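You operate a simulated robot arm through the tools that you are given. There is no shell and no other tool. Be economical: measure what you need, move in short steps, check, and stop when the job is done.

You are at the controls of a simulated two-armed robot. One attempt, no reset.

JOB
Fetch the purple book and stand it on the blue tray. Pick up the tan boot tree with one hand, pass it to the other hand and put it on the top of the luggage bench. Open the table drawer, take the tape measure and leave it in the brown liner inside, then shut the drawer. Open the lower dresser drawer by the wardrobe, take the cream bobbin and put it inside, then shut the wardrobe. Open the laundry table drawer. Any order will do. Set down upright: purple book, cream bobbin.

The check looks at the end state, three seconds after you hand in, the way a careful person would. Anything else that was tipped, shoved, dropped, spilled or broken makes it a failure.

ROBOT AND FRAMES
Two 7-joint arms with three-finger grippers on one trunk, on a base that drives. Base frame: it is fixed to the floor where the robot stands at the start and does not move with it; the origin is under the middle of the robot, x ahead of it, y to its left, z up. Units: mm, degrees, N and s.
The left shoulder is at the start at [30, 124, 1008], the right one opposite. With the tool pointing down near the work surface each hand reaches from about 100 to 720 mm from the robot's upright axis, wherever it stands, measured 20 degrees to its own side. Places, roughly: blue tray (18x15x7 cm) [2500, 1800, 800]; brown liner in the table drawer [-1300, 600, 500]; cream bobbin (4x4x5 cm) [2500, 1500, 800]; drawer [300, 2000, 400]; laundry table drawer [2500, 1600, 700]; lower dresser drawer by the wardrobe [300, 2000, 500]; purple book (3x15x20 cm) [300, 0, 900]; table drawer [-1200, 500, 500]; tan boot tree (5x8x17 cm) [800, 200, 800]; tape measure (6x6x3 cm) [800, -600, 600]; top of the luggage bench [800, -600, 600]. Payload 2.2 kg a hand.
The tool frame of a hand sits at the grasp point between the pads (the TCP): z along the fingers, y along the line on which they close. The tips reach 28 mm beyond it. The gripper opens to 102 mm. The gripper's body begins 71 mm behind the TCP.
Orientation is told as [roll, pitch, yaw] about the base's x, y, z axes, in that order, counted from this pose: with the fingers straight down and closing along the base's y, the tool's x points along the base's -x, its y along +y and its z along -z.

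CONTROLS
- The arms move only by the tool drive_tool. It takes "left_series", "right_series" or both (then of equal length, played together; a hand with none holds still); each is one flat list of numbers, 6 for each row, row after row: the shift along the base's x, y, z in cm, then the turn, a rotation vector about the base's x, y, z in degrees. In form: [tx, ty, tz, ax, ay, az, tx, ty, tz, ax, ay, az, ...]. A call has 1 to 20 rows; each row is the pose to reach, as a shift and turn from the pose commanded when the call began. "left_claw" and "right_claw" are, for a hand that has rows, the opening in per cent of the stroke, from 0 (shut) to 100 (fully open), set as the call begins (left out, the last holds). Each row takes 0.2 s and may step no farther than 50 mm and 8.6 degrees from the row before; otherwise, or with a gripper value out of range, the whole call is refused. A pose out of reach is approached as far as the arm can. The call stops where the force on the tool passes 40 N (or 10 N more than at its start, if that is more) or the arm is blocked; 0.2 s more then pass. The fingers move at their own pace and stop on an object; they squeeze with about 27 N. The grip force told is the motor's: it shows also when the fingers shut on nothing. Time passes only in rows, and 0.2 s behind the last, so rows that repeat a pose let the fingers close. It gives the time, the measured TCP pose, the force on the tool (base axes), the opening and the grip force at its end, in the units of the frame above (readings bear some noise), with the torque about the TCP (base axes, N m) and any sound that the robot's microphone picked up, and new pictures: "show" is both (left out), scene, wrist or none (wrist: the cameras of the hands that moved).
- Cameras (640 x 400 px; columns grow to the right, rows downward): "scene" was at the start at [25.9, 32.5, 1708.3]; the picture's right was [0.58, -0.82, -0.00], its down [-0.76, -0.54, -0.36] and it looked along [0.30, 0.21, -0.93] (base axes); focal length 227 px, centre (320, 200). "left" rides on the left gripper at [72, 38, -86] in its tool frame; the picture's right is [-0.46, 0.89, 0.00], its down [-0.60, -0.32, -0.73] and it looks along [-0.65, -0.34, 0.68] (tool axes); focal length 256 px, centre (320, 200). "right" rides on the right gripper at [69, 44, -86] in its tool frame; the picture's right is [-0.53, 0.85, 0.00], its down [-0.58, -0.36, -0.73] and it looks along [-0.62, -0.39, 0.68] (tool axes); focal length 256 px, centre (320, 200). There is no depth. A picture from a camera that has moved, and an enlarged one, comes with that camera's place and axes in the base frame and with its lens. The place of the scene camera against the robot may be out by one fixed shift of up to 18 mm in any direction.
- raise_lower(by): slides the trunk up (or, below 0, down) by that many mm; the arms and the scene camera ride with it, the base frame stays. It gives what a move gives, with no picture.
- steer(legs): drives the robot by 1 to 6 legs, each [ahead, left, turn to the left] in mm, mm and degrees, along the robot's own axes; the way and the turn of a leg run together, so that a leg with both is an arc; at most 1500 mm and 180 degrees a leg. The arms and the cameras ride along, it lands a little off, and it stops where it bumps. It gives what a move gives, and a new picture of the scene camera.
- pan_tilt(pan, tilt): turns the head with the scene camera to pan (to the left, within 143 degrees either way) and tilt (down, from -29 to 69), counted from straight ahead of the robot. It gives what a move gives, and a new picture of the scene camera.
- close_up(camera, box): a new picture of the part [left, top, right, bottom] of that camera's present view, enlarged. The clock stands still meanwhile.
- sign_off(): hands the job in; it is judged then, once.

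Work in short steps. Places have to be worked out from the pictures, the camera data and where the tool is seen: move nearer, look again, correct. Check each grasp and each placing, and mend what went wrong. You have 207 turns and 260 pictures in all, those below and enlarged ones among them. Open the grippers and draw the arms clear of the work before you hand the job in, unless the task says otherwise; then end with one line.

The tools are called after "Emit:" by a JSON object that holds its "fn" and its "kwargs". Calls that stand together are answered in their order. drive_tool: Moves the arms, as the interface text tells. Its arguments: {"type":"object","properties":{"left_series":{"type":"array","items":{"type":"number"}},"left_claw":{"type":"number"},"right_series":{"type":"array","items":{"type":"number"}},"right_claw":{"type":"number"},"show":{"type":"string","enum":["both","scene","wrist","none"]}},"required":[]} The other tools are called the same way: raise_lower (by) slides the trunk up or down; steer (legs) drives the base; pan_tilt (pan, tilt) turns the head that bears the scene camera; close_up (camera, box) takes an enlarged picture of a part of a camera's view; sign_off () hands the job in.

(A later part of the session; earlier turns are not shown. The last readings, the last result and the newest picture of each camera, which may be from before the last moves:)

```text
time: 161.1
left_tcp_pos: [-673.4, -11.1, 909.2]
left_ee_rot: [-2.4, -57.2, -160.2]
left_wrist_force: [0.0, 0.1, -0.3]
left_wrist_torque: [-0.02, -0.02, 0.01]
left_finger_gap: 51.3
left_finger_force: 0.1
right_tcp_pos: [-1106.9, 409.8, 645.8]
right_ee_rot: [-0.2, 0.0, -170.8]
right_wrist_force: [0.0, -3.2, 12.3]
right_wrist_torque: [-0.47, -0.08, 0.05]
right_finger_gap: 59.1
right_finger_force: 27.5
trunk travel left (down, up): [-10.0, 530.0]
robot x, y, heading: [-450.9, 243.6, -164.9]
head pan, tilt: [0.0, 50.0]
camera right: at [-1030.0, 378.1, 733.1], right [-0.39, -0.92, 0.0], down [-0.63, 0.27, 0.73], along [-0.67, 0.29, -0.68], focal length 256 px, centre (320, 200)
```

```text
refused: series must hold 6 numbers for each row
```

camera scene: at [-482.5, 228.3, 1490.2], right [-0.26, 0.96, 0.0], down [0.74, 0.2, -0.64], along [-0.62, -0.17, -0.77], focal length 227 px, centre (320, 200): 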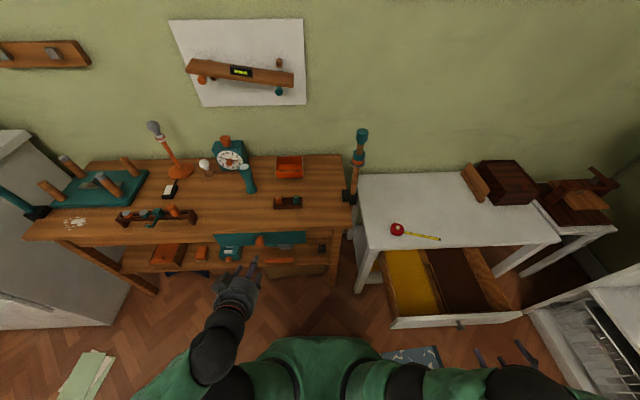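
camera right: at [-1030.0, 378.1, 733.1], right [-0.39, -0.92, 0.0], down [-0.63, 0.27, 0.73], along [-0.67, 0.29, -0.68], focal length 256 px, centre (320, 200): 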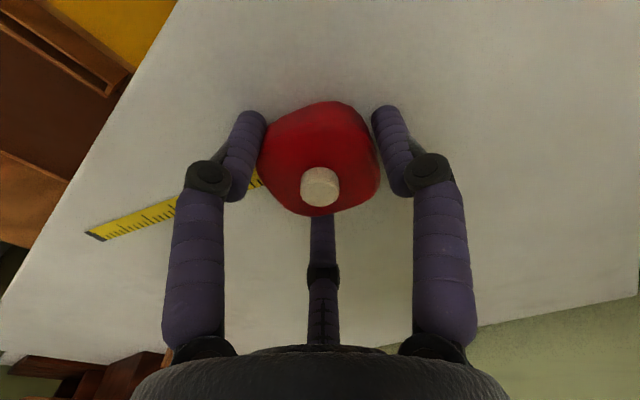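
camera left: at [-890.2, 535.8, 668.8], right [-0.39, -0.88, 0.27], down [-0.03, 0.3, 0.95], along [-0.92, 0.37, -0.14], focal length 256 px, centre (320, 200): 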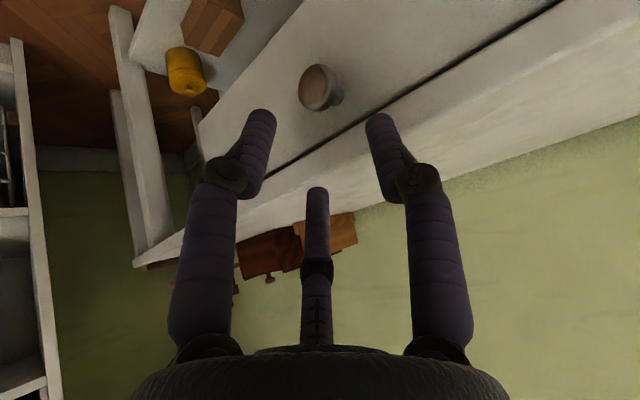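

Emit:
{"fn": "drive_tool", "kwargs": {"right_series": [0, 0, 4.5, 0, 0, 0, 0, 0, 9, 0, 0, 0, 2.3, 3.1, 10, 0, 0, 7.8, 4.5, 6.2, 10, 0, 0, 15.6, 6.8, 9.3, 10, 0, 0, 23.4, 9, 12.4, 10, 0, 0, 31.1, 11.3, 15.6, 10, 0, 0, 38.9, 13.5, 18.7, 10, 0, 0, 46.7, 15.8, 21.8, 10, 0, 0, 54.4, 18, 24.9, 10, 0, 0, 62.2, 20.3, 28, 10, 0, 0, 70, 20.3, 28, 10, 0, 0, 70], "show": "both"}}

Emit:
{"fn": "close_up", "kwargs": {"camera": "scene", "box": [350, 190, 550, 335]}}

```text
time: 163.7
left_tcp_pos: [-673.1, -10.2, 908.1]
left_ee_rot: [-2.4, -57.2, -160.3]
left_wrist_force: [0.6, 0.1, -0.5]
left_wrist_torque: [0.0, 0.02, 0.0]
left_finger_gap: 51.1
left_finger_force: 0.1
right_tcp_pos: [-900.2, 692.0, 744.2]
right_ee_rot: [-0.1, 0.1, -100.6]
right_wrist_force: [-0.3, -0.3, -0.3]
right_wrist_torque: [-0.03, 0.03, 0.0]
right_finger_gap: 58.8
right_finger_force: 27.3
trunk travel left (down, up): [-10.0, 530.0]
robot x, y, heading: [-443.6, 241.4, -164.5]
head pan, tilt: [0.0, 50.0]
camera scene: at [-482.5, 228.8, 1490.2], right [-0.26, 0.96, 0.0], down [0.74, 0.2, -0.64], along [-0.62, -0.17, -0.77], focal length 227 px, centre (320, 200)
camera right: at [-844.8, 751.5, 831.8], right [0.73, -0.68, 0.0], down [-0.46, -0.5, 0.73], along [-0.5, -0.53, -0.68], focal length 256 px, centre (320, 200)
```

scene: 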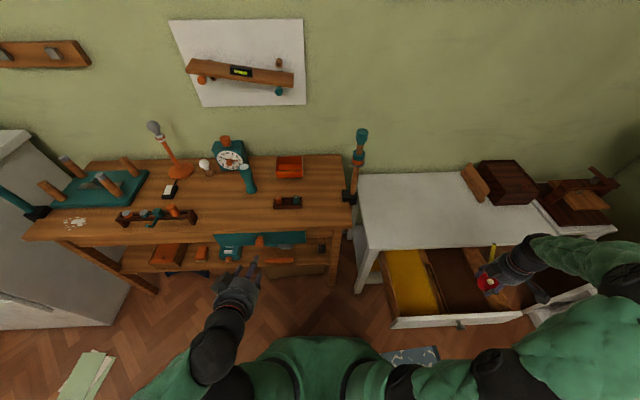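
right: 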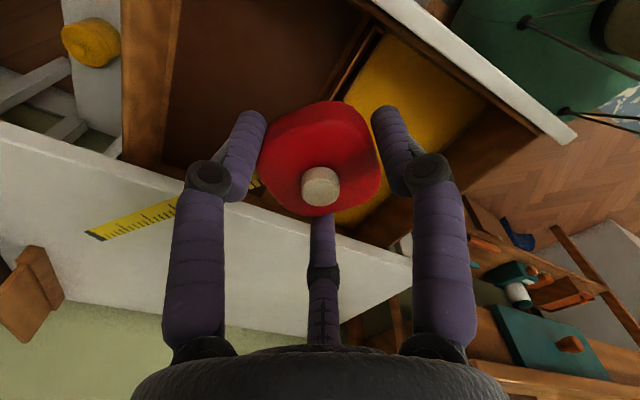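

```text
2.76 times, centred on (450, 262) of scene
camera zoom: at [-482.5, 228.8, 1490.2], right [-0.26, 0.96, 0.0], down [0.74, 0.2, -0.64], along [-0.62, -0.17, -0.77], focal length 627 px, centre (-39, 28)
```

zoom: 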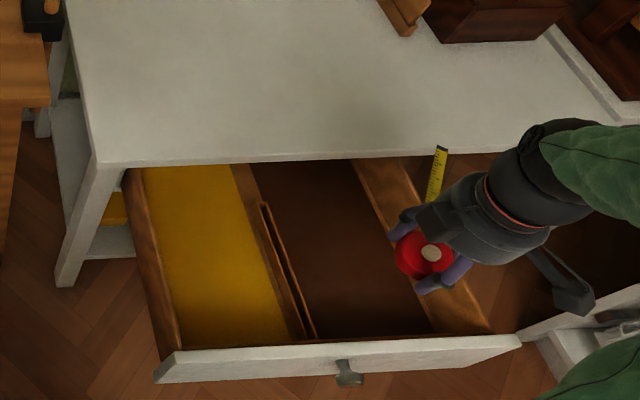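

Refined from the wrist view: compartment s≈915–1048, depth −580 to −838. Adjust to a smaller diagonal (turn +15°) and recentre.

Emit:
{"fn": "drive_tool", "kwargs": {"right_series": [-0.9, 1.3, -2, 0, 0, 7.5, -1.7, 2.6, -4, 0, 0, 15, -1.7, 2.6, -5, 0, 0, 15], "show": "wrist"}}

Emit:
{"fn": "close_up", "kwargs": {"camera": "scene", "box": [350, 190, 550, 335]}}

```text
time: 164.5
left_tcp_pos: [-674.1, -10.2, 908.4]
left_ee_rot: [-2.4, -57.2, -160.4]
left_wrist_force: [-0.6, -0.4, 1.2]
left_wrist_torque: [-0.02, -0.01, 0.01]
left_finger_gap: 51.2
left_finger_force: 0.0
right_tcp_pos: [-918.5, 718.0, 695.7]
right_ee_rot: [-0.1, 0.1, -85.6]
right_wrist_force: [-0.2, 0.0, -0.6]
right_wrist_torque: [0.01, -0.02, -0.03]
right_finger_gap: 58.7
right_finger_force: 27.1
trunk travel left (down, up): [-10.0, 530.0]
robot x, y, heading: [-445.4, 240.1, -164.6]
head pan, tilt: [0.0, 50.0]
camera right: at [-880.0, 790.1, 783.4], right [0.88, -0.47, 0.0], down [-0.32, -0.6, 0.73], along [-0.34, -0.64, -0.68], focal length 256 px, centre (320, 200)
```

right: 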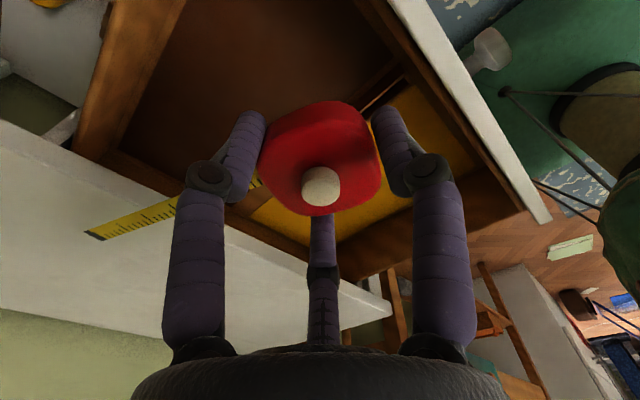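

```text
2.76 times, centred on (450, 262) of scene
camera zoom: at [-482.7, 228.8, 1490.2], right [-0.26, 0.96, 0.0], down [0.74, 0.2, -0.64], along [-0.62, -0.17, -0.77], focal length 627 px, centre (-39, 28)
```

zoom: 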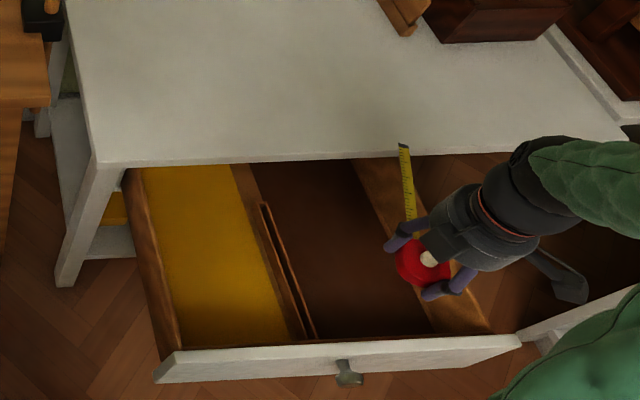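

Blade just spans the opening, so I'll tilt it: tip down 20° toward the back, slip it under the table edge, then level while lowering.

Emit:
{"fn": "drive_tool", "kwargs": {"right_series": [0.7, 0.2, 0, 2.1, -6.3, 0, 1.4, 0.5, 0, 4.2, -12.7, 0, 2.1, 0.7, 0, 6.3, -19, 0, 2.1, 0.7, -2, 6.3, -19, 0, 2.1, 0.7, -4, 6.3, -19, 0, 2.1, 0.7, -4, 6.3, -19, 0], "show": "both"}}

Emit:
{"fn": "close_up", "kwargs": {"camera": "scene", "box": [370, 190, 530, 335]}}

```text
time: 165.9
left_tcp_pos: [-674.7, -10.7, 909.0]
left_ee_rot: [-2.4, -57.2, -160.3]
left_wrist_force: [0.4, -0.2, 0.3]
left_wrist_torque: [0.01, -0.01, 0.01]
left_finger_gap: 50.9
left_finger_force: 0.0
right_tcp_pos: [-898.0, 723.0, 655.0]
right_ee_rot: [19.4, 4.9, -84.9]
right_wrist_force: [-0.7, 0.4, -0.5]
right_wrist_torque: [0.03, -0.02, -0.02]
right_finger_gap: 58.2
right_finger_force: 27.2
trunk travel left (down, up): [-10.0, 530.0]
robot x, y, heading: [-445.6, 241.7, -164.9]
head pan, tilt: [0.0, 50.0]
camera scene: at [-482.8, 228.8, 1490.2], right [-0.26, 0.96, 0.0], down [0.74, 0.2, -0.64], along [-0.62, -0.17, -0.77], focal length 227 px, centre (320, 200)
camera right: at [-890.7, 785.5, 756.7], right [0.84, -0.48, 0.23], down [-0.53, -0.67, 0.52], along [-0.09, -0.56, -0.82], focal length 256 px, centre (320, 200)
```

scene: 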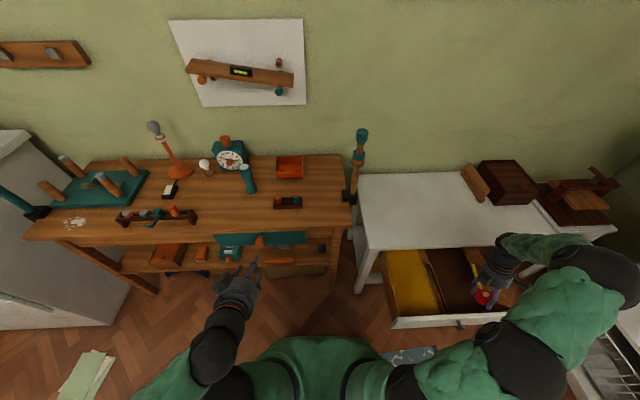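
right: 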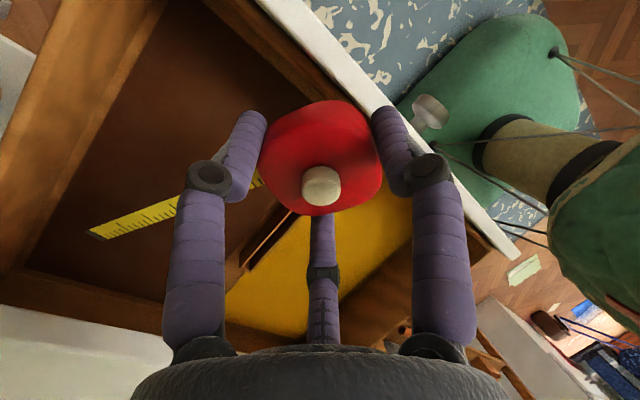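

```text
2.76 times, centred on (450, 262) of scene
camera zoom: at [-482.8, 228.8, 1490.2], right [-0.26, 0.96, 0.0], down [0.74, 0.2, -0.64], along [-0.62, -0.17, -0.77], focal length 627 px, centre (-39, 28)
```

zoom: 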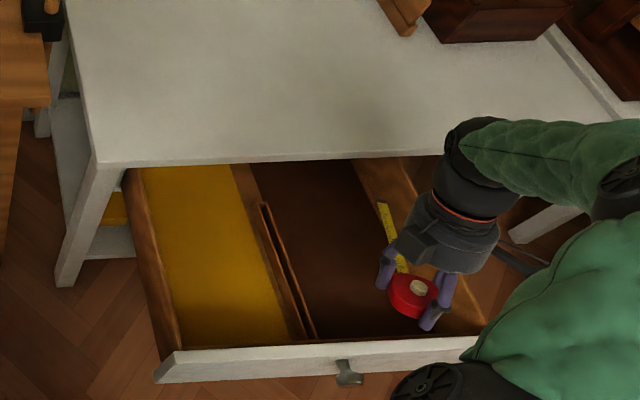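

The blade now sits inside the compartment under the table edge. Shift back 25 mm, level out and lower.

Emit:
{"fn": "drive_tool", "kwargs": {"right_series": [-1.6, -0.5, -1.5, -1.5, 4.7, 0, -2.5, -0.8, -3, -3.1, 9.5, 0, -2.6, -0.9, -5, -4.7, 14.2, 0, -2.6, -0.9, -6.5, -6.3, 19, 0, -2.6, -0.9, -7.5, -6.3, 19, 0], "show": "wrist"}}

Emit:
{"fn": "close_up", "kwargs": {"camera": "scene", "box": [370, 190, 530, 335]}}

```text
time: 167.1
left_tcp_pos: [-673.0, -10.7, 908.4]
left_ee_rot: [-2.3, -57.2, -160.3]
left_wrist_force: [-0.6, 1.1, 0.1]
left_wrist_torque: [-0.02, 0.0, 0.03]
left_finger_gap: 51.0
left_finger_force: 0.2
right_tcp_pos: [-923.4, 716.8, 579.2]
right_ee_rot: [-0.1, 0.1, -85.7]
right_wrist_force: [-0.2, -0.4, -1.0]
right_wrist_torque: [-0.04, -0.03, -0.02]
right_finger_gap: 58.0
right_finger_force: 26.6
trunk travel left (down, up): [-10.0, 530.0]
robot x, y, heading: [-447.5, 246.5, -164.8]
head pan, tilt: [0.0, 50.0]
camera right: at [-884.8, 788.0, 667.0], right [0.88, -0.47, 0.0], down [-0.32, -0.6, 0.73], along [-0.35, -0.64, -0.68], focal length 256 px, centre (320, 200)
```

right: 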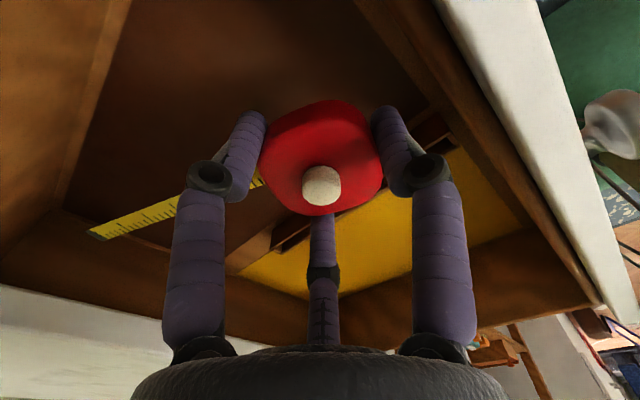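

```text
2.76 times, centred on (450, 262) of scene
camera zoom: at [-482.6, 228.8, 1490.2], right [-0.26, 0.96, 0.0], down [0.74, 0.2, -0.64], along [-0.62, -0.17, -0.77], focal length 627 px, centre (-39, 28)
```

zoom: 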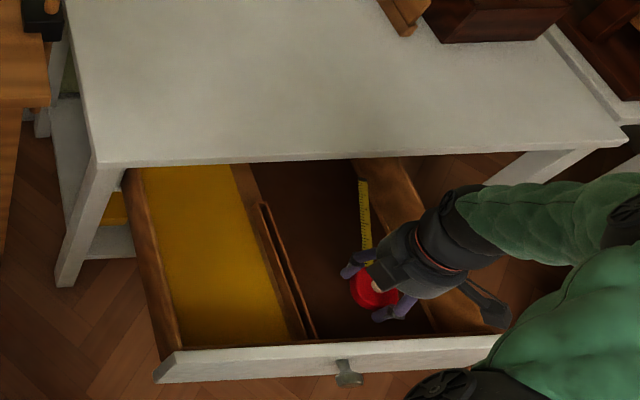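

Tape is inside with the blade clear of the back wall. Lower until it touches the liner.

Emit:
{"fn": "drive_tool", "kwargs": {"right_series": [0, 0, -0.7, 0, 0, 0, 0, 0, -1.4, 0, 0, 0, 0, 0, -2, 0, 0, 0, 0, 0, -2.6, 0, 0, 0, 0, 0, -3.2, 0, 0, 0, 0, 0, -3.8, 0, 0, 0, 0, 0, -4.4, 0, 0, 0, 0, 0, -5, 0, 0, 0], "show": "none"}}

```text
time: 168.9
left_tcp_pos: [-674.2, -10.4, 908.1]
left_ee_rot: [-2.4, -57.1, -160.3]
left_wrist_force: [0.1, 0.1, -0.4]
left_wrist_torque: [0.02, 0.0, 0.0]
left_finger_gap: 51.0
left_finger_force: 0.0
right_tcp_pos: [-924.4, 716.0, 531.0]
right_ee_rot: [0.1, 0.2, -85.8]
right_wrist_force: [0.2, -0.6, -0.5]
right_wrist_torque: [-0.04, 0.03, -0.04]
right_finger_gap: 58.2
right_finger_force: 26.9
trunk travel left (down, up): [-10.0, 530.0]
robot x, y, heading: [-448.3, 238.5, -164.6]
head pan, tilt: [0.0, 50.0]
```

No contact yet; keep lowering gently.

Emit:
{"fn": "drive_tool", "kwargs": {"right_series": [0, 0, -0.6, 0, 0, 0, 0, 0, -1.2, 0, 0, 0, 0, 0, -1.8, 0, 0, 0, 0, 0, -2.4, 0, 0, 0, 0, 0, -3, 0, 0, 0], "show": "wrist"}}

Emit:
{"fn": "close_up", "kwargs": {"camera": "scene", "box": [370, 190, 530, 335]}}

```text
time: 170.1
left_tcp_pos: [-671.8, -11.9, 908.5]
left_ee_rot: [-2.6, -57.2, -160.1]
left_wrist_force: [-0.7, 1.0, 0.3]
left_wrist_torque: [0.02, 0.02, 0.02]
left_finger_gap: 51.0
left_finger_force: 0.0
right_tcp_pos: [-927.5, 715.1, 511.6]
right_ee_rot: [-0.3, 0.4, -86.0]
right_wrist_force: [3.9, -11.4, 23.7]
right_wrist_torque: [2.76, -0.97, -0.96]
right_finger_gap: 57.5
right_finger_force: 26.9
trunk travel left (down, up): [-10.0, 530.0]
robot x, y, heading: [-448.9, 242.6, -164.7]
head pan, tilt: [0.0, 50.0]
stopped in row 5 (right hand): the force on the tool passed its limit at 48 N (the readings are from after the stop); the commanded pose is now the measured one
camera right: at [-888.3, 787.0, 599.0], right [0.88, -0.47, -0.01], down [-0.32, -0.61, 0.73], along [-0.35, -0.64, -0.69], focal length 256 px, centre (320, 200)
```

right: 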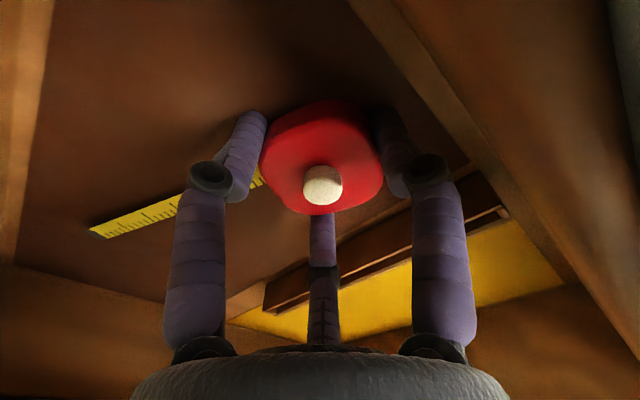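

```text
2.76 times, centred on (450, 262) of scene
camera zoom: at [-480.8, 225.4, 1490.5], right [-0.26, 0.96, 0.0], down [0.74, 0.2, -0.64], along [-0.62, -0.17, -0.77], focal length 627 px, centre (-39, 28)
```

zoom: 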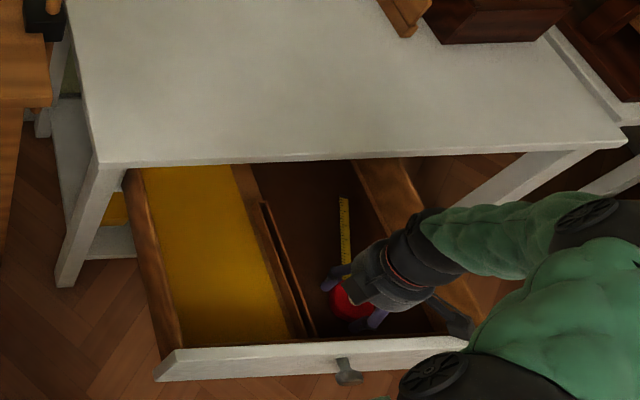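

The hand's camera touched the drawer side; tape bottom is within ~3 mm of the liner (floor ≈473). Release here with a small opening and rise.

Emit:
{"fn": "drive_tool", "kwargs": {"right_series": [0, 0, 0.1, 0, 0, 0, 0, 0, 0.1, 0, 0, 0, 0, 0, 0.1, 0, 0, 0], "right_claw": 72, "show": "wrist"}}

```text
time: 170.9
left_tcp_pos: [-673.2, -12.8, 908.8]
left_ee_rot: [-2.6, -57.2, -160.1]
left_wrist_force: [0.3, 0.2, 0.3]
left_wrist_torque: [0.0, 0.02, 0.02]
left_finger_gap: 50.8
left_finger_force: 0.0
right_tcp_pos: [-928.4, 715.6, 511.4]
right_ee_rot: [-0.4, 0.5, -85.9]
right_wrist_force: [3.4, -12.0, 28.1]
right_wrist_torque: [3.03, -1.2, -0.83]
right_finger_gap: 73.5
right_finger_force: 0.0
trunk travel left (down, up): [-10.0, 530.0]
robot x, y, heading: [-448.2, 240.7, -164.5]
head pan, tilt: [0.0, 50.0]
camera right: at [-887.5, 787.5, 599.0], right [0.88, -0.47, -0.01], down [-0.32, -0.61, 0.73], along [-0.35, -0.64, -0.69], focal length 256 px, centre (320, 200)
```

right: 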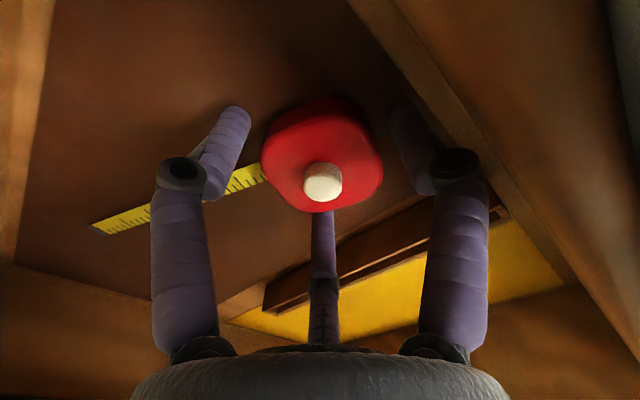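

Released with the tape in the brown liner. Rise straight up.

Emit:
{"fn": "drive_tool", "kwargs": {"right_series": [0, 0, 2, 0, 0, 0, 0, 0, 5, 0, 0, 0, 0, 0, 9, 0, 0, 0, 0, 0, 13, 0, 0, 0, 0, 0, 17, 0, 0, 0, 0, 0, 20, 0, 0, 0], "show": "wrist"}}

Emit:
{"fn": "close_up", "kwargs": {"camera": "scene", "box": [370, 190, 530, 335]}}

```text
time: 172.3
left_tcp_pos: [-673.4, -11.5, 908.4]
left_ee_rot: [-2.4, -57.3, -160.2]
left_wrist_force: [0.7, 0.9, -1.4]
left_wrist_torque: [-0.01, 0.0, 0.01]
left_finger_gap: 51.0
left_finger_force: 0.1
right_tcp_pos: [-923.8, 716.6, 707.6]
right_ee_rot: [-0.3, 0.2, -86.0]
right_wrist_force: [0.7, 0.7, 0.1]
right_wrist_torque: [0.01, 0.04, 0.0]
right_finger_gap: 73.5
right_finger_force: 0.1
trunk travel left (down, up): [-10.0, 530.0]
robot x, y, heading: [-449.8, 242.7, -164.9]
head pan, tilt: [0.0, 50.0]
camera right: at [-885.0, 788.2, 795.8], right [0.88, -0.47, -0.01], down [-0.32, -0.61, 0.73], along [-0.35, -0.64, -0.68], focal length 256 px, centre (320, 200)
```

right: 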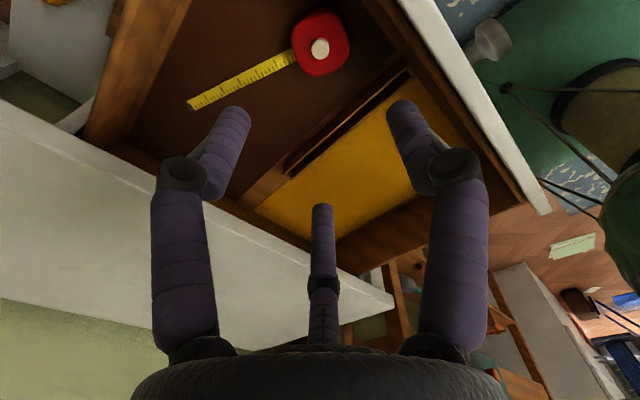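

```text
2.76 times, centred on (450, 262) of scene
camera zoom: at [-482.2, 228.2, 1490.2], right [-0.26, 0.96, 0.0], down [0.74, 0.2, -0.64], along [-0.62, -0.17, -0.77], focal length 627 px, centre (-39, 28)
```

zoom: 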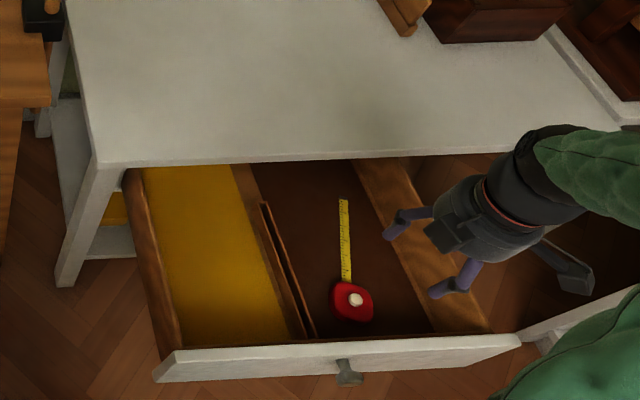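

Tape is nicely in the brown liner. Now regrip the knob to push the drawer shut: reorient to the forward-pointing pose in front.

Emit:
{"fn": "drive_tool", "kwargs": {"right_series": [1.8, -0.2, 0.4, -5, 3.6, -5.1, 3.6, -0.4, 0.8, -10.1, 7.1, -10.2, 5.4, -0.6, 1.2, -15.1, 10.7, -15.3, 7.2, -0.8, 1.6, -20.2, 14.2, -20.4, 9, -1, 2, -25.2, 17.8, -25.5, 10.8, -1.2, 2.4, -30.3, 21.4, -30.6, 12.6, -1.4, 2.8, -35.3, 24.9, -35.6, 14.4, -1.6, 3.2, -40.4, 28.5, -40.7, 16.2, -1.8, 3.4, -45.4, 32.1, -45.8, 18, -2, 3.6, -50.5, 35.6, -50.9, 19.8, -2.3, 3.8, -55.5, 39.2, -56, 21.6, -2.5, 3.8, -60.6, 42.7, -61.1, 23.4, -2.7, 3.8, -65.6, 46.3, -66.2, 23.4, -2.7, 3.8, -65.6, 46.3, -66.2], "show": "wrist"}}

```text
time: 175.3
left_tcp_pos: [-673.3, -9.1, 908.5]
left_ee_rot: [-2.4, -57.2, -160.2]
left_wrist_force: [0.1, -0.4, -0.2]
left_wrist_torque: [0.01, -0.01, 0.0]
left_finger_gap: 51.3
left_finger_force: 0.1
right_tcp_pos: [-693.5, 688.2, 747.1]
right_ee_rot: [-0.7, -74.6, -163.8]
right_wrist_force: [-0.2, -0.1, -0.8]
right_wrist_torque: [0.0, 0.01, -0.02]
right_finger_gap: 73.6
right_finger_force: 0.0
trunk travel left (down, up): [-10.0, 530.0]
robot x, y, heading: [-446.1, 240.7, -165.0]
head pan, tilt: [0.0, 50.0]
camera right: at [-583.7, 673.6, 704.4], right [0.09, -0.85, 0.51], down [0.44, 0.5, 0.75], along [-0.9, 0.16, 0.42], focal length 256 px, centre (320, 200)
```

right: 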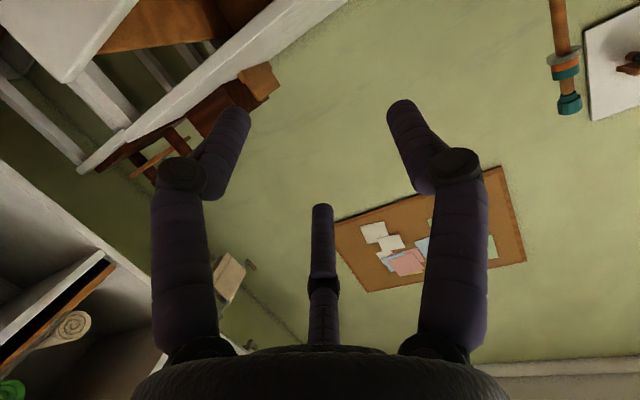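

Descend in front and advance onto the knob, then close.

Emit:
{"fn": "drive_tool", "kwargs": {"right_series": [0, 0, -4.5, 0, 0, 0, 0, -0.3, -9, 0, 0, 0, 0, -0.5, -13.5, 0, 0, 0, 0, -0.5, -17.2, 0, 0, 0, -3.5, -1, -17.6, 0, 0, 0, -7, -1.3, -17.8, 0, 0, 0, -8, -1.4, -17.9, 0, 0, 0, -8, -1.4, -17.9, 0, 0, 0], "show": "wrist"}}

Emit:
{"fn": "drive_tool", "kwargs": {"right_series": [0, 0, 0, 0, 0, 0, 0, 0, 0, 0, 0, 0, 0, 0, 0, 0, 0, 0], "right_claw": 0, "show": "wrist"}}

```text
time: 177.1
left_tcp_pos: [-674.1, -11.5, 908.6]
left_ee_rot: [-2.5, -57.3, -160.4]
left_wrist_force: [0.5, 0.1, 0.7]
left_wrist_torque: [0.02, 0.01, -0.01]
left_finger_gap: 50.9
left_finger_force: 0.1
right_tcp_pos: [-775.5, 676.3, 568.8]
right_ee_rot: [-0.8, -74.6, -163.8]
right_wrist_force: [0.0, 0.4, 0.2]
right_wrist_torque: [-0.01, 0.04, 0.0]
right_finger_gap: 73.3
right_finger_force: 0.0
trunk travel left (down, up): [-10.0, 530.0]
robot x, y, heading: [-447.4, 239.1, -164.8]
head pan, tilt: [0.0, 50.0]
camera right: at [-664.3, 661.5, 525.7], right [0.09, -0.85, 0.51], down [0.44, 0.5, 0.75], along [-0.9, 0.16, 0.42], focal length 256 px, centre (320, 200)
```

right: 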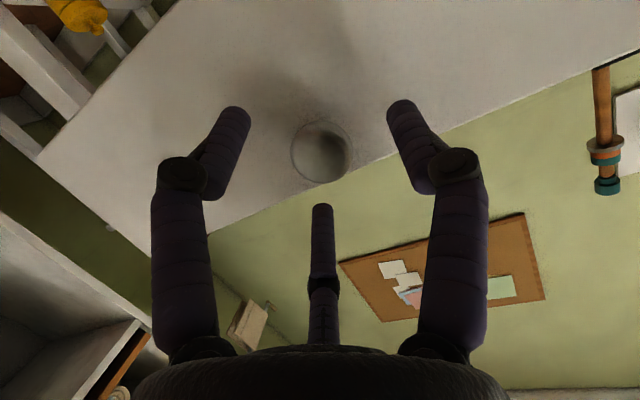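

```text
time: 177.9
left_tcp_pos: [-673.5, -11.5, 909.2]
left_ee_rot: [-2.4, -57.2, -160.2]
left_wrist_force: [1.0, 0.8, -1.0]
left_wrist_torque: [0.0, 0.01, 0.0]
left_finger_gap: 51.2
left_finger_force: 0.0
right_tcp_pos: [-773.7, 675.3, 567.8]
right_ee_rot: [-0.5, -74.5, -164.0]
right_wrist_force: [0.9, -8.0, 3.9]
right_wrist_torque: [-0.28, 0.25, 0.41]
right_finger_gap: 31.2
right_finger_force: 45.1
trunk travel left (down, up): [-10.0, 530.0]
robot x, y, heading: [-444.8, 243.2, -164.8]
head pan, tilt: [0.0, 50.0]
camera right: at [-664.1, 660.3, 525.9], right [0.09, -0.85, 0.51], down [0.44, 0.5, 0.75], along [-0.9, 0.16, 0.42], focal length 256 px, centre (320, 200)
```

right: 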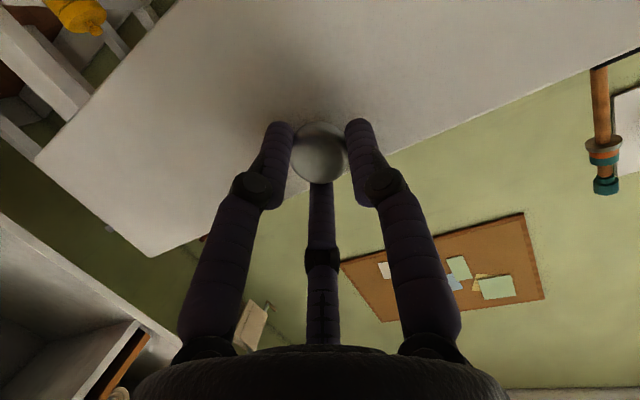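

Gripped. Push back ~28 cm along the rail direction to the closed position.

Emit:
{"fn": "drive_tool", "kwargs": {"right_series": [-2, -0.65, 0, 0, 0, 0, -5, -1.65, 0, 0, 0, 0, -8, -2.6, 0, 0, 0, 0, -11, -3.6, 0, 0, 0, 0, -14, -4.6, 0, 0, 0, 0, -17, -5.55, 0, 0, 0, 0, -20, -6.55, 0, 0, 0, 0, -23, -7.5, 0, 0, 0, 0, -25.5, -8.3, 0, 0, 0, 0, -26.7, -8.7, 0, 0, 0, 0, -27, -8.8, 0, 0, 0, 0, -27, -8.8, 0, 0, 0, 0], "show": "scene"}}

Emit:
{"fn": "close_up", "kwargs": {"camera": "scene", "box": [350, 190, 530, 305]}}

```text
time: 180.7
left_tcp_pos: [-671.9, -11.5, 908.8]
left_ee_rot: [-2.4, -57.4, -160.3]
left_wrist_force: [0.4, -0.1, 0.2]
left_wrist_torque: [0.01, 0.02, 0.01]
left_finger_gap: 50.9
left_finger_force: 0.1
right_tcp_pos: [-1040.8, 587.9, 568.0]
right_ee_rot: [-0.6, -74.7, -164.1]
right_wrist_force: [14.8, -2.2, 10.2]
right_wrist_torque: [-0.24, 0.69, 0.2]
right_finger_gap: 31.2
right_finger_force: 45.6
trunk travel left (down, up): [-10.0, 530.0]
robot x, y, heading: [-442.8, 240.6, -164.8]
head pan, tilt: [0.0, 50.0]
stopped in row 12 (right hand): the force on the tool passed its limit at 40 N (the readings are from after the stop); the commanded pose is now the measured one
camera scene: at [-479.7, 227.9, 1490.3], right [-0.26, 0.96, 0.0], down [0.74, 0.2, -0.64], along [-0.62, -0.17, -0.77], focal length 227 px, centre (320, 200)
```

scene: 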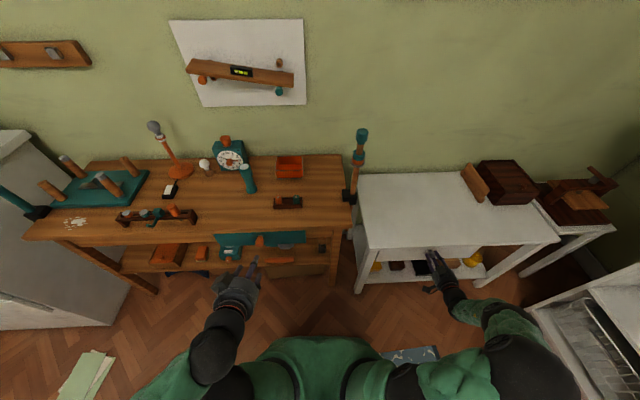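

```text
3.48 times, centred on (440, 248) of scene
camera zoom: at [-479.7, 227.9, 1490.3], right [-0.26, 0.96, 0.0], down [0.74, 0.2, -0.64], along [-0.62, -0.17, -0.77], focal length 791 px, centre (-97, 35)
```

zoom: 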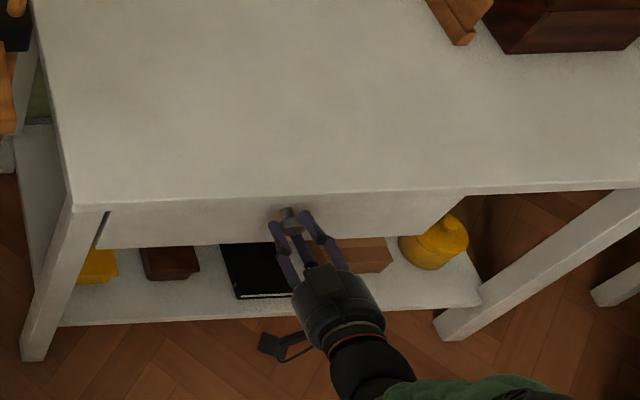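

Drawer shut at its original position. Release, back off, and raise the right hand.

Emit:
{"fn": "drive_tool", "kwargs": {"right_series": [0, 0, 0, 0, 0, 0, 0, 0, 0, 0, 0, 0, 3.5, 1.1, 0.5, 0, 0, 0, 7.5, 2.4, 1, 0, 0, 0, 11.5, 3.7, 2, 0, 0, 0, 15.5, 4, 4, 0, 0, 0, 18.5, 4, 7.5, 0, 0, 0, 20, 4, 11.5, 0, 0, 0, 21, 4, 15.5, 0, 0, 0, 21, 4, 19.5, 0, 0, 0], "right_claw": 100, "show": "scene"}}

Emit:
{"fn": "raise_lower", "kwargs": {"by": 240}}

```text
time: 182.9
left_tcp_pos: [-672.9, -10.6, 908.8]
left_ee_rot: [-2.4, -57.2, -160.4]
left_wrist_force: [0.8, 0.1, 0.1]
left_wrist_torque: [0.0, 0.0, 0.02]
left_finger_gap: 51.0
left_finger_force: 0.1
right_tcp_pos: [-831.3, 628.1, 761.3]
right_ee_rot: [-0.1, -74.5, -164.8]
right_wrist_force: [-0.4, 0.0, -0.7]
right_wrist_torque: [0.03, 0.03, 0.01]
right_finger_gap: 102.0
right_finger_force: 0.1
trunk travel left (down, up): [-10.0, 530.0]
robot x, y, heading: [-447.9, 238.6, -165.1]
head pan, tilt: [0.0, 50.0]
camera scene: at [-481.7, 228.3, 1490.2], right [-0.26, 0.96, 0.0], down [0.74, 0.2, -0.64], along [-0.62, -0.17, -0.77], focal length 227 px, centre (320, 200)
```

scene: 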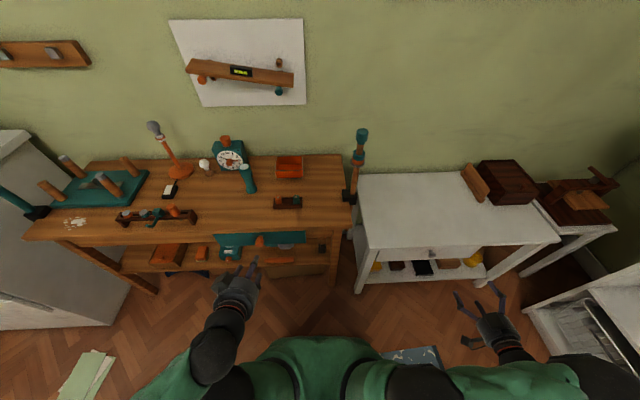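

```text
time: 185.4
left_tcp_pos: [-672.9, -10.7, 1148.1]
left_ee_rot: [-2.4, -57.1, -160.3]
left_wrist_force: [-0.9, 0.9, -0.7]
left_wrist_torque: [-0.02, 0.0, 0.0]
left_finger_gap: 51.1
left_finger_force: 0.3
right_tcp_pos: [-833.1, 629.7, 1000.5]
right_ee_rot: [-0.4, -74.5, -164.5]
right_wrist_force: [-0.4, 0.3, 0.1]
right_wrist_torque: [-0.02, -0.01, -0.02]
right_finger_gap: 102.0
right_finger_force: 0.1
trunk travel left (down, up): [-250.0, 290.0]
robot x, y, heading: [-446.6, 239.5, -164.8]
head pan, tilt: [0.0, 50.0]
```

Bring both hands back to fingers-down, tucked poses before driving.

Emit:
{"fn": "drive_tool", "kwargs": {"right_series": [0.2, -2.8, 1.2, 2.2, -8, 0, 0.4, -5.6, 2.4, 4.4, -16, 0, 0.6, -8.4, 3.6, 6.6, -23.9, 0, 0.8, -11.2, 4.8, 8.8, -31.9, 0, 1, -14, 6, 11.1, -39.9, 0, 1.2, -16.8, 7.2, 13.3, -47.9, 0, 1.4, -19.6, 8.4, 15.5, -55.8, 0, 1.6, -22.4, 9.6, 17.7, -63.8, 0, 1.7, -25.2, 10, 19.9, -71.8, 0, 1.7, -25.2, 10, 19.9, -71.8, 0], "left_series": [0, 0, 0, 2.1, -6, 0, 0, 0, 0, 4.3, -12, 0, 0, 0, 0, 6.4, -17.9, 0, 0, 0, 0, 8.6, -23.9, 0, 0, 0, 0, 10.7, -29.9, 0, 0, 0, 0, 12.9, -35.9, 0, 0, 0, 0, 15, -41.8, 0, 0, 0, 0, 17.2, -47.8, 0, 0, 0, 0, 19.3, -53.8, 0, 0, 0, 0, 19.3, -53.8, 0], "left_claw": 100, "show": "none"}}

```text
time: 187.6
left_tcp_pos: [-671.4, -10.6, 1149.1]
left_ee_rot: [-2.4, -0.1, -160.3]
left_wrist_force: [1.3, 0.6, 0.2]
left_wrist_torque: [-0.05, 0.01, 0.0]
left_finger_gap: 102.1
left_finger_force: 0.0
right_tcp_pos: [-812.8, 376.1, 1101.1]
right_ee_rot: [-0.3, 0.0, -164.4]
right_wrist_force: [-0.5, 0.6, -0.3]
right_wrist_torque: [-0.01, 0.02, -0.03]
right_finger_gap: 102.1
right_finger_force: 0.0
right hand out of reach, approached as far as the arm can: row 6
trunk travel left (down, up): [-250.0, 290.0]
robot x, y, heading: [-447.8, 243.6, -164.7]
head pan, tilt: [0.0, 50.0]
```

Turn around and drive back to the desk in front of the book.

Emit:
{"fn": "steer", "kwargs": {"legs": [[0, 0, 165], [435, -303, 0]]}}

Emit:
{"fn": "pan_tilt", "kwargs": {"pan": 0, "tilt": 60}}

```text
time: 197.4
left_tcp_pos: [285.6, 123.1, 1148.3]
left_ee_rot: [-2.4, 0.0, 4.6]
left_wrist_force: [0.2, -0.1, 0.9]
left_wrist_torque: [0.0, 0.02, 0.01]
left_finger_gap: 102.2
left_finger_force: 0.0
right_tcp_pos: [319.4, -287.3, 1100.4]
right_ee_rot: [-0.1, 0.2, 0.5]
right_wrist_force: [0.3, -0.5, -0.1]
right_wrist_torque: [0.01, 0.01, 0.04]
right_finger_gap: 102.0
right_finger_force: 0.1
trunk travel left (down, up): [-250.0, 290.0]
robot x, y, heading: [0.5, -59.6, 0.1]
head pan, tilt: [0.0, 50.0]
camera scene: at [57.2, -60.4, 1730.2], right [0.0, -1.0, 0.0], down [-0.77, 0.0, -0.64], along [0.64, 0.0, -0.77], focal length 227 px, centre (320, 200)
```

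scene: 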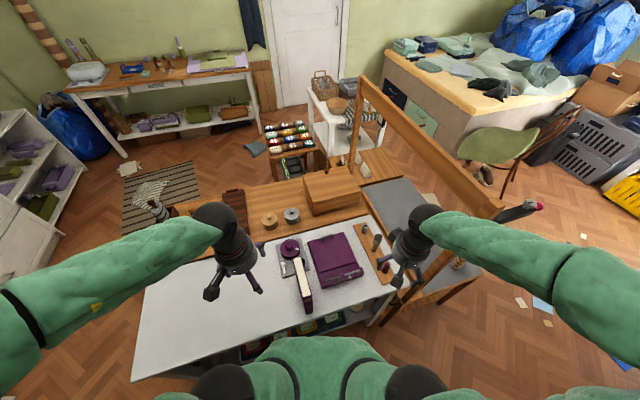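

```text
time: 198.2
left_tcp_pos: [283.7, 125.2, 1147.7]
left_ee_rot: [-2.4, -0.1, 4.6]
left_wrist_force: [0.2, -0.2, -0.3]
left_wrist_torque: [-0.03, -0.02, 0.01]
left_finger_gap: 101.9
left_finger_force: 0.0
right_tcp_pos: [318.7, -286.1, 1099.7]
right_ee_rot: [-0.3, 0.0, 0.5]
right_wrist_force: [0.4, 0.3, -0.1]
right_wrist_torque: [0.02, 0.01, 0.0]
right_finger_gap: 101.7
right_finger_force: 0.1
trunk travel left (down, up): [-250.0, 290.0]
robot x, y, heading: [0.1, -62.5, 0.0]
head pan, tilt: [0.0, 60.0]
camera scene: at [45.9, -59.8, 1717.7], right [0.0, -1.0, 0.0], down [-0.87, 0.0, -0.5], along [0.5, 0.0, -0.87], focal length 227 px, centre (320, 200)
```

scene: 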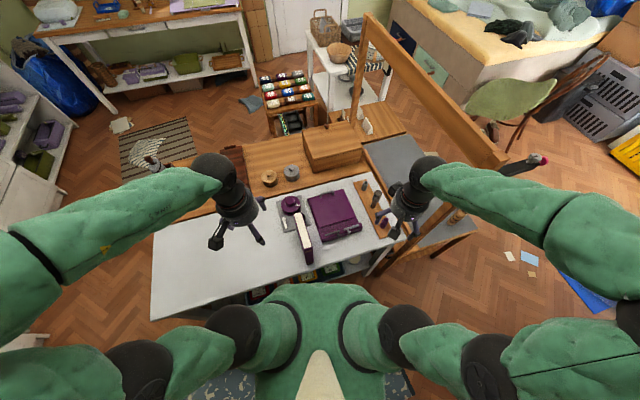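

Zoom on the book to measure its position and angle.

Emit:
{"fn": "close_up", "kwargs": {"camera": "scene", "box": [260, 180, 380, 280]}}

Emit:
{"fn": "close_up", "kwargs": {"camera": "left", "box": [0, 0, 640, 400]}}

```text
4.00 times, centred on (320, 230) of scene
camera zoom: at [45.9, -59.8, 1717.7], right [0.0, -1.0, 0.0], down [-0.87, 0.0, -0.5], along [0.5, 0.0, -0.87], focal length 910 px, centre (320, 80)
```

zoom: 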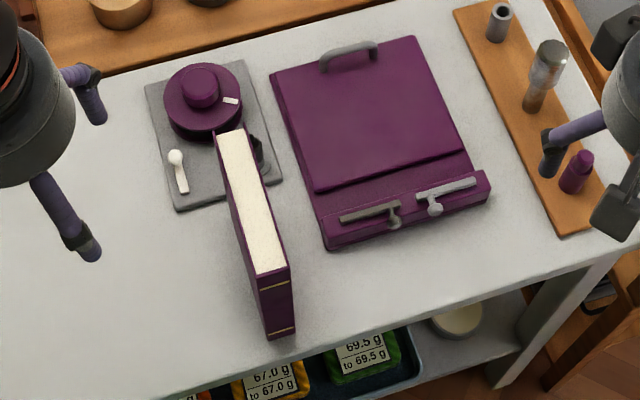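

```text
1.00 times, centred on (320, 200) of left (not enlarged: the box is as wide or as high as the picture)
camera zoom: at [207.9, 158.7, 1233.0], right [0.39, 0.92, -0.04], down [0.62, -0.24, 0.74], along [0.68, -0.32, -0.67], focal length 256 px, centre (320, 200)
```

zoom: 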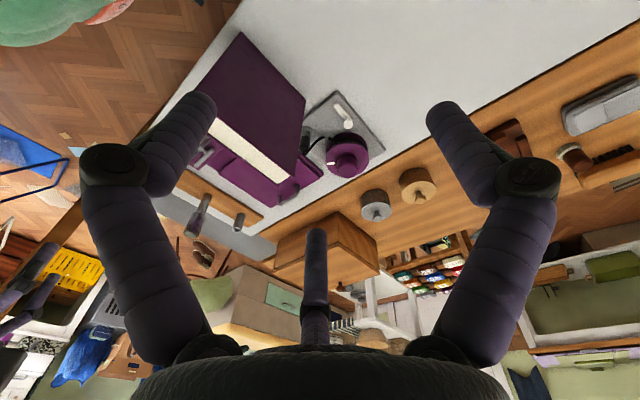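

Book centre ≈ (343,0), heading 18°, top ≈ 990. Move the left hand above it with yaw 18°.

Emit:
{"fn": "drive_tool", "kwargs": {"left_series": [1.5, -3.2, -1, 0.6, 0, 3.4, 3, -6.5, -2, 1.2, 0, 6.7, 4.6, -9.8, -3, 1.8, 0, 10, 6.1, -13, -5, 2.4, 0, 13.4, 6.1, -13, -7, 2.4, 0, 13.4, 6.1, -13, -7, 2.4, 0, 13.4], "show": "wrist"}}

Emit:
{"fn": "close_up", "kwargs": {"camera": "scene", "box": [250, 170, 390, 280]}}

```text
time: 199.6
left_tcp_pos: [343.4, -5.1, 1078.7]
left_ee_rot: [0.0, -0.4, 17.9]
left_wrist_force: [0.6, -1.1, -0.1]
left_wrist_torque: [0.0, 0.02, -0.02]
left_finger_gap: 101.9
left_finger_force: 0.1
right_tcp_pos: [318.9, -287.1, 1098.8]
right_ee_rot: [-0.2, -0.1, 0.4]
right_wrist_force: [0.3, -0.4, -0.3]
right_wrist_torque: [0.02, 0.0, 0.03]
right_finger_gap: 102.0
right_finger_force: 0.0
trunk travel left (down, up): [-250.0, 290.0]
robot x, y, heading: [-0.8, -57.5, 0.2]
head pan, tilt: [0.0, 60.0]
camera left: at [263.1, 6.9, 1165.4], right [0.17, 0.99, 0.0], down [0.67, -0.12, 0.74], along [0.73, -0.12, -0.68], focal length 256 px, centre (320, 200)
```

left: 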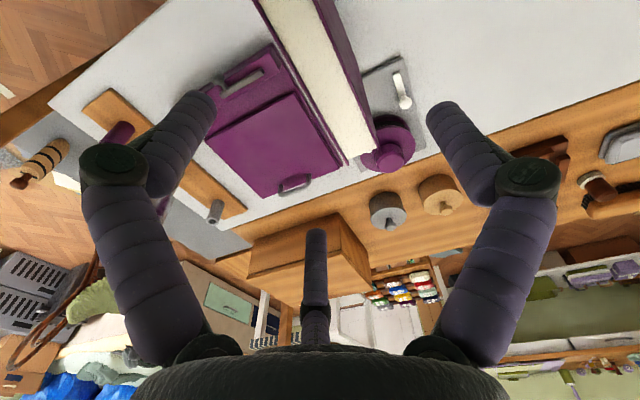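

```text
3.64 times, centred on (320, 225) of scene
camera zoom: at [46.2, -60.5, 1717.7], right [0.0, -1.0, 0.0], down [-0.87, 0.0, -0.5], along [0.5, 0.0, -0.87], focal length 827 px, centre (320, 109)
```

zoom: 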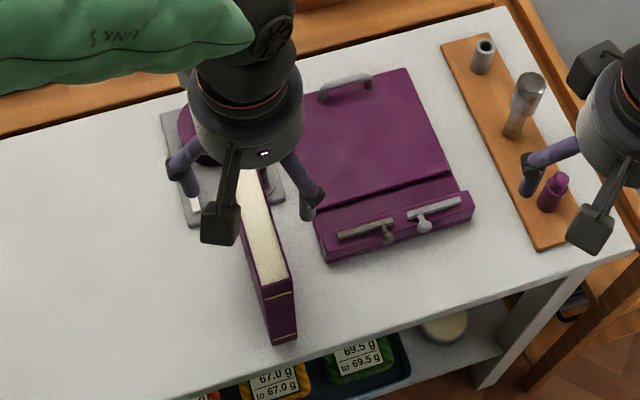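

Aligned. Descend to grip 35 mm below the book's top.

Emit:
{"fn": "drive_tool", "kwargs": {"left_series": [-0.5, 0.1, -4, 0, 0, -1, -0.5, 0.1, -8, 0, 0, -1, -0.5, 0.1, -11, 0, 0, -1, -0.5, 0.1, -12.4, 0, 0, -1, -0.5, 0.1, -12.4, 0, 0, -1], "show": "wrist"}}

```text
time: 200.8
left_tcp_pos: [339.3, -7.7, 955.6]
left_ee_rot: [-0.1, -0.4, 17.0]
left_wrist_force: [-0.4, 0.3, 0.0]
left_wrist_torque: [0.02, -0.02, -0.03]
left_finger_gap: 102.2
left_finger_force: 0.0
right_tcp_pos: [320.0, -286.7, 1100.5]
right_ee_rot: [-0.2, 0.0, 0.4]
right_wrist_force: [0.4, 0.0, -0.5]
right_wrist_torque: [0.0, -0.04, -0.01]
right_finger_gap: 102.1
right_finger_force: 0.0
trunk travel left (down, up): [-250.0, 290.0]
robot x, y, heading: [-1.8, -61.7, 0.3]
head pan, tilt: [0.0, 60.0]
camera left: at [257.2, 7.5, 1041.3], right [0.19, 0.98, 0.0], down [0.66, -0.13, 0.74], along [0.72, -0.13, -0.68], focal length 256 px, centre (320, 200)
```

left: 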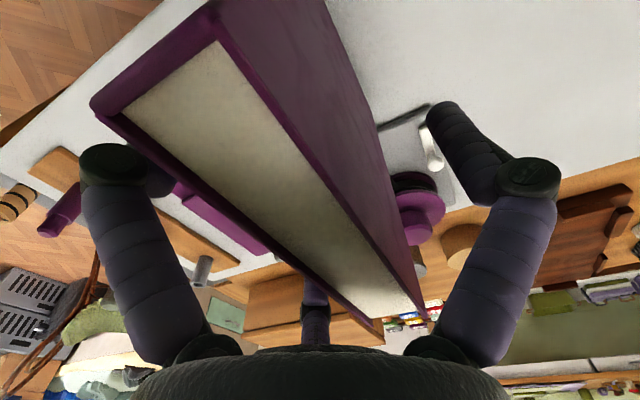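

The book is between the digits. Close.

Emit:
{"fn": "drive_tool", "kwargs": {"left_series": [0, 0, 0, 0, 0, 0, 0, 0, 0, 0, 0, 0, 0, 0, 0, 0, 0, 0, 0, 0, 0, 0, 0, 0], "left_claw": 0, "show": "both"}}

Emit:
{"fn": "close_up", "kwargs": {"camera": "scene", "box": [250, 170, 390, 280]}}

```text
time: 201.8
left_tcp_pos: [339.2, -6.5, 956.8]
left_ee_rot: [-0.1, -0.6, 17.0]
left_wrist_force: [1.1, 2.2, 9.7]
left_wrist_torque: [0.22, 0.02, 0.13]
left_finger_gap: 43.6
left_finger_force: 26.8
right_tcp_pos: [319.3, -287.0, 1100.5]
right_ee_rot: [-0.2, 0.0, 0.4]
right_wrist_force: [-0.6, 0.2, 0.4]
right_wrist_torque: [0.01, -0.01, 0.0]
right_finger_gap: 101.9
right_finger_force: 0.1
trunk travel left (down, up): [-250.0, 290.0]
robot x, y, heading: [-1.5, -62.3, 0.4]
head pan, tilt: [0.0, 60.0]
camera scene: at [45.6, -59.8, 1717.7], right [0.0, -1.0, 0.0], down [-0.87, 0.0, -0.5], along [0.5, 0.0, -0.87], focal length 227 px, centre (320, 200)
camera left: at [257.4, 7.6, 1042.0], right [0.18, 0.98, 0.0], down [0.66, -0.13, 0.74], along [0.73, -0.13, -0.67], focal length 256 px, centre (320, 200)
```

scene: 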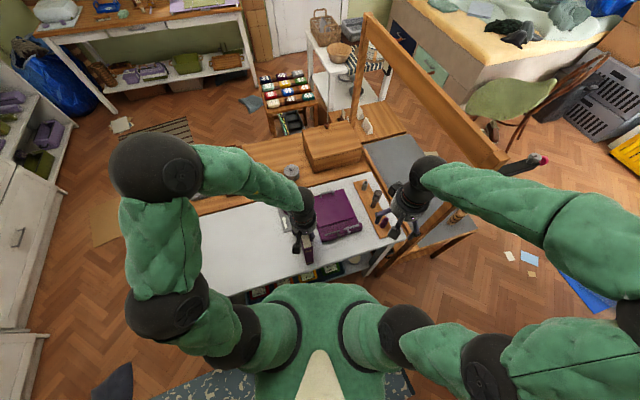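
left: 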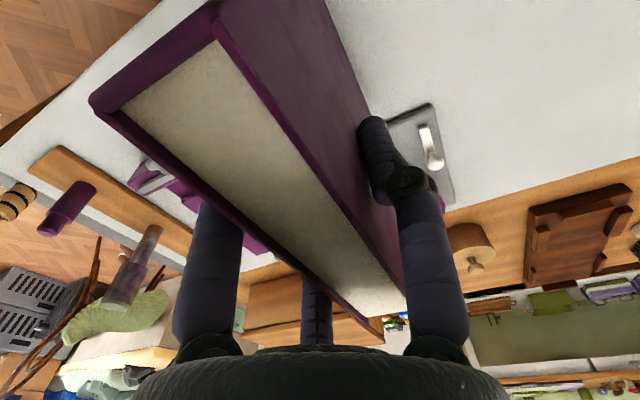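

```text
3.64 times, centred on (320, 225) of scene
camera zoom: at [45.6, -59.8, 1717.7], right [0.0, -1.0, 0.0], down [-0.87, 0.0, -0.5], along [0.5, 0.0, -0.87], focal length 827 px, centre (320, 109)
```

zoom: 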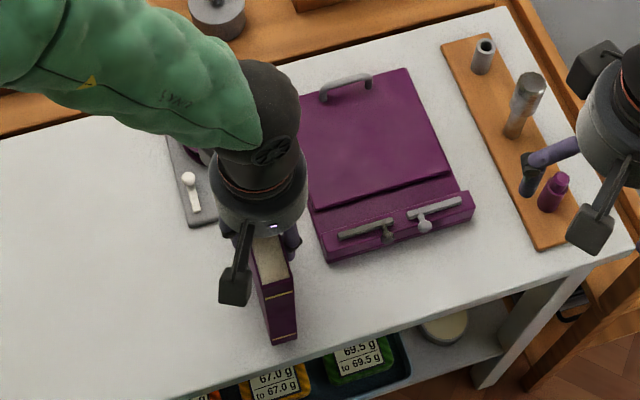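

Gripped. Lift and check stability.

Emit:
{"fn": "drive_tool", "kwargs": {"left_series": [0, 0, 2, 0, 0, 0, 0, 0, 6, 0, 0, 0, 0, 0, 10, 0, 0, 0, 0, 0, 14, 0, 0, 0, 0, 0, 18, 0, 0, 0, 0, 0, 20, 0, 0, 0], "show": "both"}}

```text
time: 203.2
left_tcp_pos: [338.7, -6.4, 1155.3]
left_ee_rot: [-0.1, -0.6, 16.9]
left_wrist_force: [-0.4, 1.2, -4.8]
left_wrist_torque: [0.01, -0.04, -0.01]
left_finger_gap: 43.8
left_finger_force: 26.9
right_tcp_pos: [320.6, -286.9, 1099.4]
right_ee_rot: [-0.2, 0.0, 0.4]
right_wrist_force: [0.6, -0.1, -0.3]
right_wrist_torque: [-0.04, -0.01, 0.03]
right_finger_gap: 102.2
right_finger_force: 0.0
trunk travel left (down, up): [-250.0, 290.0]
robot x, y, heading: [-3.9, -59.0, 0.0]
head pan, tilt: [0.0, 60.0]
camera scene: at [46.3, -60.0, 1717.6], right [0.0, -1.0, 0.0], down [-0.87, 0.0, -0.5], along [0.5, 0.0, -0.87], focal length 227 px, centre (320, 200)
camera left: at [257.7, 8.5, 1241.2], right [0.19, 0.98, 0.0], down [0.66, -0.13, 0.74], along [0.72, -0.14, -0.68], focal length 256 px, centre (320, 200)
```

scene: 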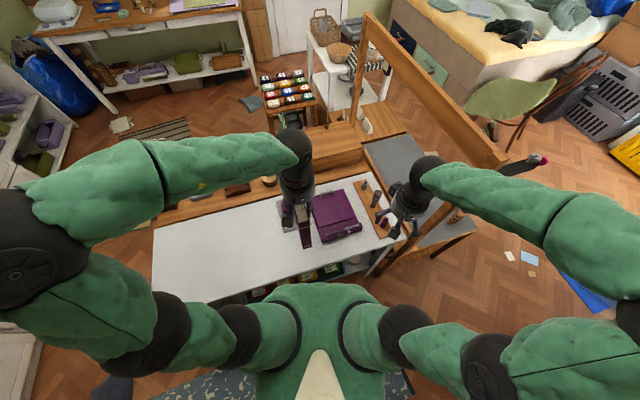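
left: 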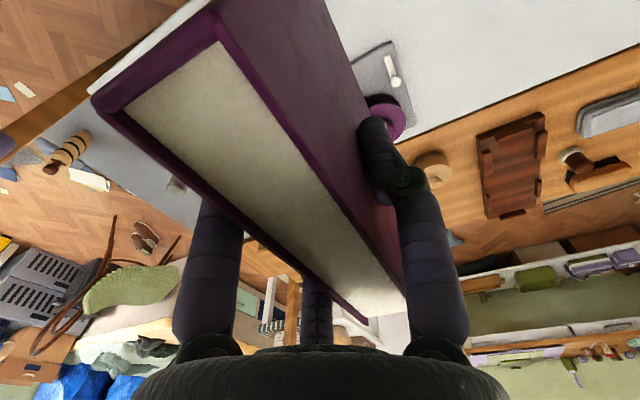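

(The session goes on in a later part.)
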